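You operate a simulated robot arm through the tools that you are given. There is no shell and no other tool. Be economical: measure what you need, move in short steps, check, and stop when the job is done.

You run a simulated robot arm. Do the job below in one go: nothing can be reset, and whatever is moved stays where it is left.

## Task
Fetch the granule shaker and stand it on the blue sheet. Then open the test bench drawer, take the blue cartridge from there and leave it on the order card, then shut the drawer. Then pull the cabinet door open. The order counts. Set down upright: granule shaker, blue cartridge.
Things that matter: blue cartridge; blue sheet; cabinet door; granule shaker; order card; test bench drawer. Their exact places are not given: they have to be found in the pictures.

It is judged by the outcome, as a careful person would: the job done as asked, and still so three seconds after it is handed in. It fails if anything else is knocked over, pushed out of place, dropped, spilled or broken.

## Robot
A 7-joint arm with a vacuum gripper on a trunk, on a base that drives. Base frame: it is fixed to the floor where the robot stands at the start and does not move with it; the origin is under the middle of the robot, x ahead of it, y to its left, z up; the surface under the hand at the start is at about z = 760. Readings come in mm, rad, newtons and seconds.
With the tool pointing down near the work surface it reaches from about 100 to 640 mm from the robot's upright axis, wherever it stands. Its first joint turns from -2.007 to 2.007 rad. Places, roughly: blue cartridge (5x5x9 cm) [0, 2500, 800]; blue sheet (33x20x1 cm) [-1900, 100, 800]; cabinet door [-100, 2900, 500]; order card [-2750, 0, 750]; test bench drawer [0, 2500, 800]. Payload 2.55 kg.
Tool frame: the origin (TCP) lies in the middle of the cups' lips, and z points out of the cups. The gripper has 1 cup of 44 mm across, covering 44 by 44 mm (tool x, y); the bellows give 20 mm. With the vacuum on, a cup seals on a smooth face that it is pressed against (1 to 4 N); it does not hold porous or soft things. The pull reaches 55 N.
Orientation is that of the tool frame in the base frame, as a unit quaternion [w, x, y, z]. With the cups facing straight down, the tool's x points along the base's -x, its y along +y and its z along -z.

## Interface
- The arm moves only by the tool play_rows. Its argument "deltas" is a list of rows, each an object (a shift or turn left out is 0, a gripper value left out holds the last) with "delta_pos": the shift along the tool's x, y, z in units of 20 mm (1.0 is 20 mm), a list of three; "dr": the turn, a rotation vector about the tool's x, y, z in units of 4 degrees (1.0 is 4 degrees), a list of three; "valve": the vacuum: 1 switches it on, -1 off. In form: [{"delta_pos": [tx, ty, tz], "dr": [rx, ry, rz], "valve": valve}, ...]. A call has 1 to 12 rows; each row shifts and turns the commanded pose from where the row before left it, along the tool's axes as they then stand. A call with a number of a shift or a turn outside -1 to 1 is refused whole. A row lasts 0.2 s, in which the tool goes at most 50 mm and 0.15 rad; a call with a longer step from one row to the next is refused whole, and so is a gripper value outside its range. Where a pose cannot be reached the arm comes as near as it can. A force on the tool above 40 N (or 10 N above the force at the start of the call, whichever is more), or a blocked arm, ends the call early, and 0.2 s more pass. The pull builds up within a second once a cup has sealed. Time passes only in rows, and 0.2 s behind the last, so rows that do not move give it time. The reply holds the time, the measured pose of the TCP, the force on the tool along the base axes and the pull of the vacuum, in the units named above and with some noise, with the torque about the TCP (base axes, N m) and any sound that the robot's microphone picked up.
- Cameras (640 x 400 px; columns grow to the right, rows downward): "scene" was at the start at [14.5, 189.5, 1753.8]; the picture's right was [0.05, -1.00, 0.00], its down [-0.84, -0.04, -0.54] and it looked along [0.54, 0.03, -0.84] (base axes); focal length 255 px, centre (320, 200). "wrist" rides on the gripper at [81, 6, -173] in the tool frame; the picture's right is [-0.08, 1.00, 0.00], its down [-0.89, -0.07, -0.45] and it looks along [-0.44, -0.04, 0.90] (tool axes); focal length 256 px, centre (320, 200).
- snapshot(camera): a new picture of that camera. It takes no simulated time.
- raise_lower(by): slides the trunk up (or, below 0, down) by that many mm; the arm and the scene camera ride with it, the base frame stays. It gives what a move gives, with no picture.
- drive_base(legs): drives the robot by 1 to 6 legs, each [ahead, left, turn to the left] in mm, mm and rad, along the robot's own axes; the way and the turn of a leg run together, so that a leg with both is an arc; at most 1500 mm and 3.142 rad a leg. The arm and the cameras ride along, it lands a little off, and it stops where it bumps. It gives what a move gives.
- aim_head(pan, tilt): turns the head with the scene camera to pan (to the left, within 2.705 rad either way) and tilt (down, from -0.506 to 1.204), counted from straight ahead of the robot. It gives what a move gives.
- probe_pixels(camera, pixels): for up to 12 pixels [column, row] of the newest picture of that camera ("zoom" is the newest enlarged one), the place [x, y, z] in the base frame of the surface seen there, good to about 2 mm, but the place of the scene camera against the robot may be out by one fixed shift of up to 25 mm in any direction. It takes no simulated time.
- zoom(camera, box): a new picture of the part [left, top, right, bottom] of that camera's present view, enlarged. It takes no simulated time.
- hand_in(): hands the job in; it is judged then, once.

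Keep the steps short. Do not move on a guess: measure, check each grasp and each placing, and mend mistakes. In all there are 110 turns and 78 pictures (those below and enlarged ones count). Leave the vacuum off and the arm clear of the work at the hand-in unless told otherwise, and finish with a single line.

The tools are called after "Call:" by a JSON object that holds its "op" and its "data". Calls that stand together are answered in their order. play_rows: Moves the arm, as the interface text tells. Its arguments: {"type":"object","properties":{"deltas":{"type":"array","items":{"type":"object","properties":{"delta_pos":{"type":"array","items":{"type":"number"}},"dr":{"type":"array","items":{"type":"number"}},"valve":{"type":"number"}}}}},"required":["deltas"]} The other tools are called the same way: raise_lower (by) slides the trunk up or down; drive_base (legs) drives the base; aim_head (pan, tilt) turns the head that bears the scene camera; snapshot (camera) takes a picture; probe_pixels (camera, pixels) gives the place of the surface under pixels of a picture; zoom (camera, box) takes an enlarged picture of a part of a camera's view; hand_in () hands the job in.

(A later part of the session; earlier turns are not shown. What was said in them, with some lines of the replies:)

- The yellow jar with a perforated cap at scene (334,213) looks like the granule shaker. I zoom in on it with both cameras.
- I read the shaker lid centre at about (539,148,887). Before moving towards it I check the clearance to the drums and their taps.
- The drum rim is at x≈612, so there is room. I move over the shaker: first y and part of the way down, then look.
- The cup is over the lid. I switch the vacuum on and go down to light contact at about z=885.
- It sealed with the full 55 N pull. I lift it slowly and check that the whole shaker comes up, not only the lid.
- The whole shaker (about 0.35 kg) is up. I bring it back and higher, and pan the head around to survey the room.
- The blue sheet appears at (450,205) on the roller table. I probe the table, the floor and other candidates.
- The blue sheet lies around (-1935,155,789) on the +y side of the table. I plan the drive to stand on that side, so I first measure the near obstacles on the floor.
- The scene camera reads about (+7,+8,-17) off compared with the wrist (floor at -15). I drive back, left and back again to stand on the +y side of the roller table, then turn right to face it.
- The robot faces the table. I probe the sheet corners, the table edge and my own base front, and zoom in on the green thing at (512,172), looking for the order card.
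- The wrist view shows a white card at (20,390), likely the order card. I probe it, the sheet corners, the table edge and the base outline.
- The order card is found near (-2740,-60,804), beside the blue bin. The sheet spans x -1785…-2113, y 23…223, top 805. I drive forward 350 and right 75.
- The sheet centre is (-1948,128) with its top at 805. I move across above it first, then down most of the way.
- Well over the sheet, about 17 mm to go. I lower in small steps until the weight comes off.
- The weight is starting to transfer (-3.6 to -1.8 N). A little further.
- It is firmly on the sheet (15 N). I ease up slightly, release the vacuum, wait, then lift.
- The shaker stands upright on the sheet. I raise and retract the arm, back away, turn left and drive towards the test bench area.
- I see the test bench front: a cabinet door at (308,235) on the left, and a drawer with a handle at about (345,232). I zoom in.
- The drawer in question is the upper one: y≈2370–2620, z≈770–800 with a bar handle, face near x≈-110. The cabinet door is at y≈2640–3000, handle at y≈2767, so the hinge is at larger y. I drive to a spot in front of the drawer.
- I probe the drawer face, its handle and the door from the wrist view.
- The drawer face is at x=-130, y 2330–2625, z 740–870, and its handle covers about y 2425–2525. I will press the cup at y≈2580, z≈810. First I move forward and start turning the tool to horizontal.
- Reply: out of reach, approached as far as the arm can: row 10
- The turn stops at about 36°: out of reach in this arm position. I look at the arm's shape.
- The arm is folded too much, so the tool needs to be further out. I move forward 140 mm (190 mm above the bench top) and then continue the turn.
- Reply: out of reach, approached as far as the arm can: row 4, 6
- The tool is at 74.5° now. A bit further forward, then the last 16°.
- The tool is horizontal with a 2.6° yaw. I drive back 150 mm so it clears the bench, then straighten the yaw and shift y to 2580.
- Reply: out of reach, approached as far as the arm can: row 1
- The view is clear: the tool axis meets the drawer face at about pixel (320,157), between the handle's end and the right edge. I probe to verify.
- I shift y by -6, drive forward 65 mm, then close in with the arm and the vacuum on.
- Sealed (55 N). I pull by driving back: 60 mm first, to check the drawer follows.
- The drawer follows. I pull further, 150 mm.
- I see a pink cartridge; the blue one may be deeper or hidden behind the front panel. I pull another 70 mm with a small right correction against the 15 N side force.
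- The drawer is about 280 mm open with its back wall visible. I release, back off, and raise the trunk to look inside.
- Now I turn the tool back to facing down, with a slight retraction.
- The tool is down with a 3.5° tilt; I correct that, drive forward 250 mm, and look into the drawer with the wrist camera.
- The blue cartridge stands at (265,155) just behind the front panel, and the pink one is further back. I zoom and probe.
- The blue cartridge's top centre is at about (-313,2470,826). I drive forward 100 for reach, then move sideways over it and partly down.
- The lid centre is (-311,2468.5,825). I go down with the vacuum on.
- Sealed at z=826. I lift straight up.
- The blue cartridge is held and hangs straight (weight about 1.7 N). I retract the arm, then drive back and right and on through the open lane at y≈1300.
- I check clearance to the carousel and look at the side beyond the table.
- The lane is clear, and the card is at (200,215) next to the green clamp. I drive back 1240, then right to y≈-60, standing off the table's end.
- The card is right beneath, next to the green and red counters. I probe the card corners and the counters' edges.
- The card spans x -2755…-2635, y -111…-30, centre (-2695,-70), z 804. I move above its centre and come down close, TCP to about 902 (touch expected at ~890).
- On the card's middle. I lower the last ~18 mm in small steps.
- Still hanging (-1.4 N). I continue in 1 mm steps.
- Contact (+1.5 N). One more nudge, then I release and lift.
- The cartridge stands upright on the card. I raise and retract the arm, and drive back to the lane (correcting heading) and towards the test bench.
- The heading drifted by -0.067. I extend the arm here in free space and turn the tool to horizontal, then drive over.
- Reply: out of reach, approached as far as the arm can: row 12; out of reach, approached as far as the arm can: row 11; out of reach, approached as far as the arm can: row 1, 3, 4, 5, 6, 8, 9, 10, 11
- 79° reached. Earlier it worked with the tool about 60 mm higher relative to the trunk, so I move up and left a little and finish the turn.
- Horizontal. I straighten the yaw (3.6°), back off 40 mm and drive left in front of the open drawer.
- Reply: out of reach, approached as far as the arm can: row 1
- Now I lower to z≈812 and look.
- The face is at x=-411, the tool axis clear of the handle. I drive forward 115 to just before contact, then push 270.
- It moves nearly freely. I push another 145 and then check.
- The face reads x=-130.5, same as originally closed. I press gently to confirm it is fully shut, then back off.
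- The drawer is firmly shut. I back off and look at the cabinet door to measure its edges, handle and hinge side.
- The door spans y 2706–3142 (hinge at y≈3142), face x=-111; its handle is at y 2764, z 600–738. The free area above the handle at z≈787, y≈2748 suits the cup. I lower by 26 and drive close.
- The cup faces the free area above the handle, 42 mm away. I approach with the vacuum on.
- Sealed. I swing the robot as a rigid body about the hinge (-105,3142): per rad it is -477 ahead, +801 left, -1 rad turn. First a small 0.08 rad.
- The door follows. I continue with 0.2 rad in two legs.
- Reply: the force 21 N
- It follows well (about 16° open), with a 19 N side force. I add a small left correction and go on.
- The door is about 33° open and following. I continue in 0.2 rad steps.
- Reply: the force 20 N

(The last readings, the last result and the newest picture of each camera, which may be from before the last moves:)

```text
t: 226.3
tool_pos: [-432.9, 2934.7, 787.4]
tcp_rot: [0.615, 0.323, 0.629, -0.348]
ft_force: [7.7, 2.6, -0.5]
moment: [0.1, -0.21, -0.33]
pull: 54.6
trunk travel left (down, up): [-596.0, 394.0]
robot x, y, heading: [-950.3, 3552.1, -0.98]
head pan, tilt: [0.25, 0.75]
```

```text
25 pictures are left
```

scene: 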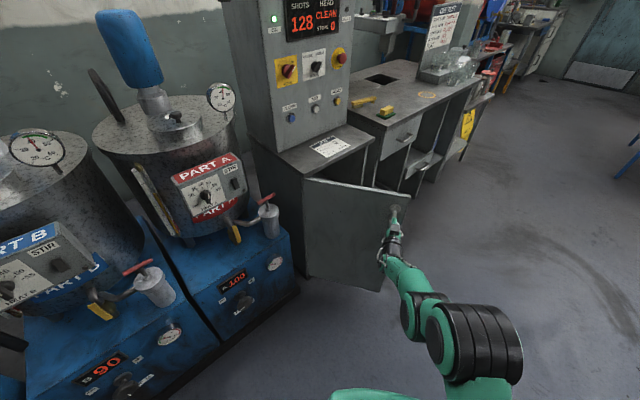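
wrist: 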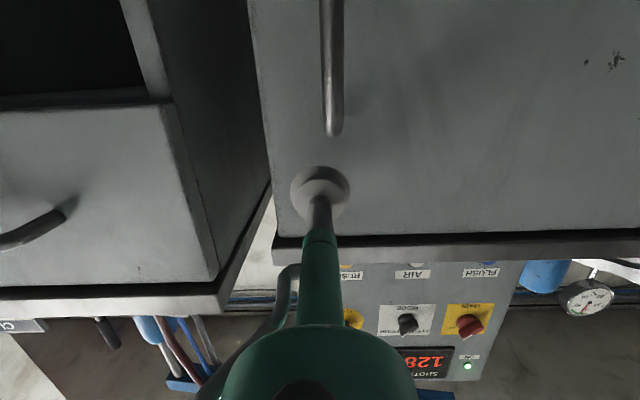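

56° open. I look to my left, where I am driving, before continuing.

Call:
{"op": "aim_head", "data": {"pan": 1.5, "tilt": 0.8}}

Call:
{"op": "snapshot", "data": {"camera": "scene"}}

Call:
{"op": "probe_pixels", "data": {"camera": "scene", "pixels": [[320, 300], [320, 200], [400, 250], [250, 250], [500, 200], [150, 200]]}}

```text
t: 227.8
tool_pos: [-432.9, 2934.8, 785.6]
tcp_rot: [0.615, 0.323, 0.629, -0.348]
ft_force: [4.8, 1.7, -0.9]
moment: [-0.08, 0.07, -0.19]
pull: 55.2
trunk travel left (down, up): [-596.0, 394.0]
robot x, y, heading: [-947.2, 3545.6, -0.976]
head pan, tilt: [1.499, 0.799]
```

```text
24 pictures are left
```

scene: 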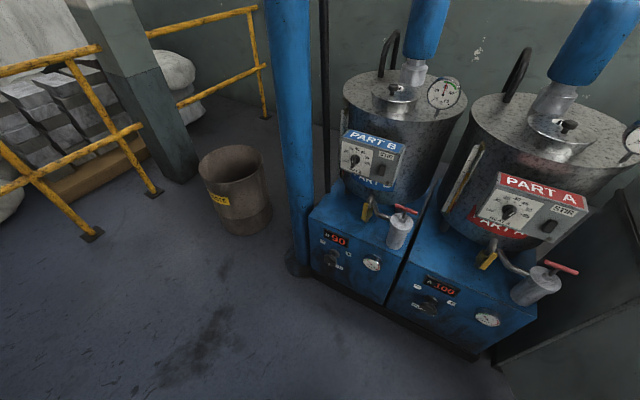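

```text
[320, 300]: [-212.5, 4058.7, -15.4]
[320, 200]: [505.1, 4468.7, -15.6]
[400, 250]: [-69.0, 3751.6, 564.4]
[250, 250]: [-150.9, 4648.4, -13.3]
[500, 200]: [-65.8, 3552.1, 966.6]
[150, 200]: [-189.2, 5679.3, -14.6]
```

Clear: machine fronts at x≈-70, post near (-200,4060). I open another 0.3 rad.

Call:
{"op": "drive_base", "data": {"legs": [[-48, 81, -0.1], [-48, 80, -0.1], [-48, 81, -0.1]]}}

Call:
{"op": "aim_head", "data": {"pan": 0.1, "tilt": 0.8}}

Call:
{"op": "snapshot", "data": {"camera": "scene"}}

```text
t: 230.3
tool_pos: [-479.5, 3045.7, 786.2]
tcp_rot: [0.555, 0.414, 0.574, -0.437]
ft_force: [4.4, 0.2, 0.3]
moment: [-0.08, 0.27, -0.57]
pull: 55.0
trunk travel left (down, up): [-596.0, 394.0]
robot x, y, heading: [-788.6, 3788.0, -1.274]
head pan, tilt: [1.499, 0.799]
```

```text
t: 231.9
tool_pos: [-479.5, 3044.9, 787.2]
tcp_rot: [0.556, 0.414, 0.574, -0.436]
ft_force: [2.7, 0.5, 0.1]
moment: [-0.04, 0.08, -0.34]
pull: 54.8
trunk travel left (down, up): [-596.0, 394.0]
robot x, y, heading: [-792.9, 3787.3, -1.278]
head pan, tilt: [0.099, 0.799]
```

```text
23 pictures are left
```

scene: 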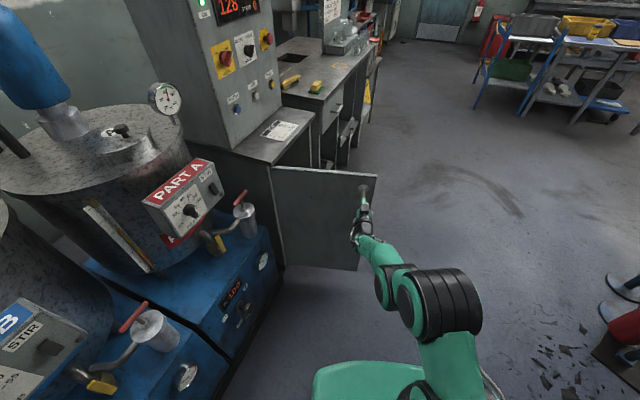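

The door is about 74° open. I release the vacuum, wait, and retreat straight back.

Call:
{"op": "play_rows", "data": {"deltas": [{"valve": -1}, {}, {}, {}, {}, {}, {"delta_pos": [0, 0, -0.3]}, {"delta_pos": [0, 0, -0.6]}, {"delta_pos": [0, 0, -0.8]}, {}]}}

Call:
{"op": "drive_base", "data": {"legs": [[-150, 0, 0]]}}

Call:
{"op": "snapshot", "data": {"camera": "scene"}}

```text
t: 234.1
tool_pos: [-489.2, 3077.9, 787.4]
tcp_rot: [0.556, 0.415, 0.573, -0.437]
ft_force: [0.2, -0.2, 0.8]
moment: [0.0, 0.02, 0.01]
pull: 0.2
trunk travel left (down, up): [-596.0, 394.0]
robot x, y, heading: [-794.0, 3783.9, -1.277]
head pan, tilt: [0.099, 0.799]
```

```text
t: 235.4
tool_pos: [-534.2, 3221.3, 787.2]
tcp_rot: [0.556, 0.414, 0.574, -0.437]
ft_force: [0.0, 0.1, 1.5]
moment: [0.03, 0.02, -0.01]
pull: 0.0
trunk travel left (down, up): [-596.0, 394.0]
robot x, y, heading: [-836.2, 3930.1, -1.277]
head pan, tilt: [0.099, 0.799]
```

```text
22 pictures are left
```

scene: 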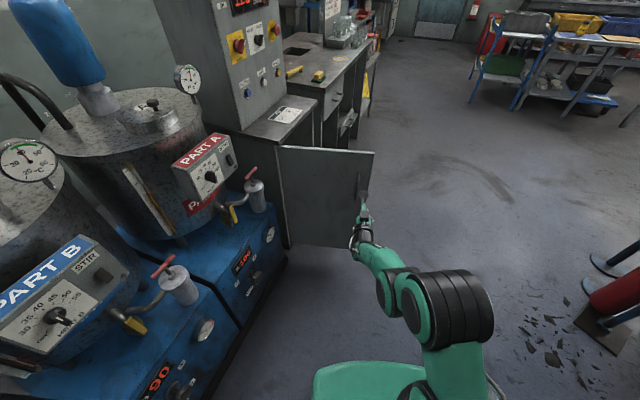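

The door stays open and the tool is clear. A last check of the shaker and cartridge on the far table, and of the drawer.

Call:
{"op": "aim_head", "data": {"pan": -0.75, "tilt": 0.4}}

Call:
{"op": "snapshot", "data": {"camera": "scene"}}

```text
t: 236.6
tool_pos: [-533.1, 3221.4, 786.9]
tcp_rot: [0.555, 0.415, 0.574, -0.437]
ft_force: [-1.0, -0.5, 0.7]
moment: [0.0, 0.03, -0.03]
pull: 0.0
trunk travel left (down, up): [-596.0, 394.0]
robot x, y, heading: [-835.2, 3926.9, -1.278]
head pan, tilt: [-0.75, 0.4]
```

```text
21 pictures are left
```

scene: 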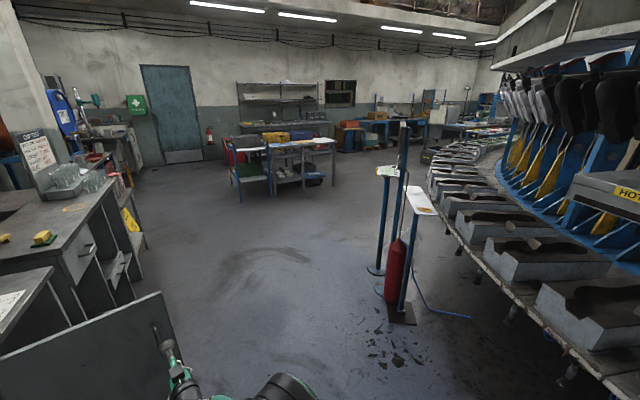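

Call:
{"op": "zoom", "data": {"camera": "scene", "box": [220, 115, 350, 205]}}

Call:
{"op": "zoom", "data": {"camera": "scene", "box": [0, 200, 190, 380]}}

```text
4.44 times, centred on (285, 160) of scene
```

zoom: 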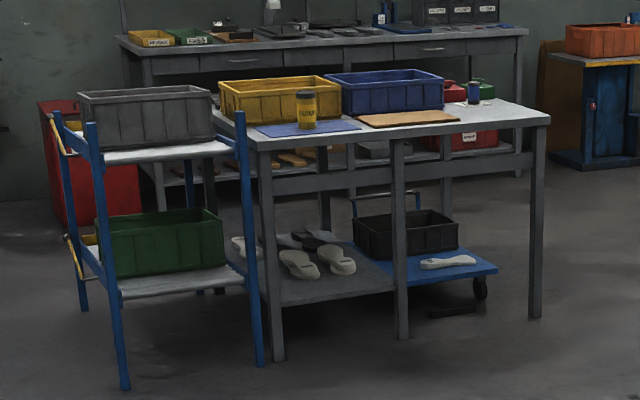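

```text
2.22 times, centred on (95, 290) of scene
```

zoom: 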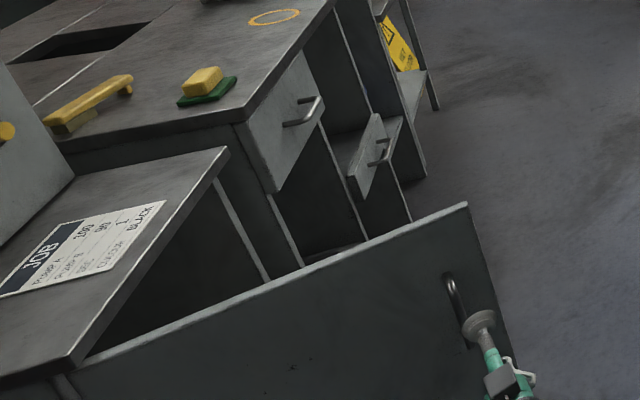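

Both items stand upright in place, the drawer is shut and the door is open. The vacuum is off and the arm is clear, so I hand in.

Call:
{"op": "hand_in", "data": {}}

```text
The job is handed in.
```

Job handed in: the granule shaker stands on the blue sheet, the blue cartridge stands on the order card, the test bench drawer is shut and the cabinet door is open about 74°.
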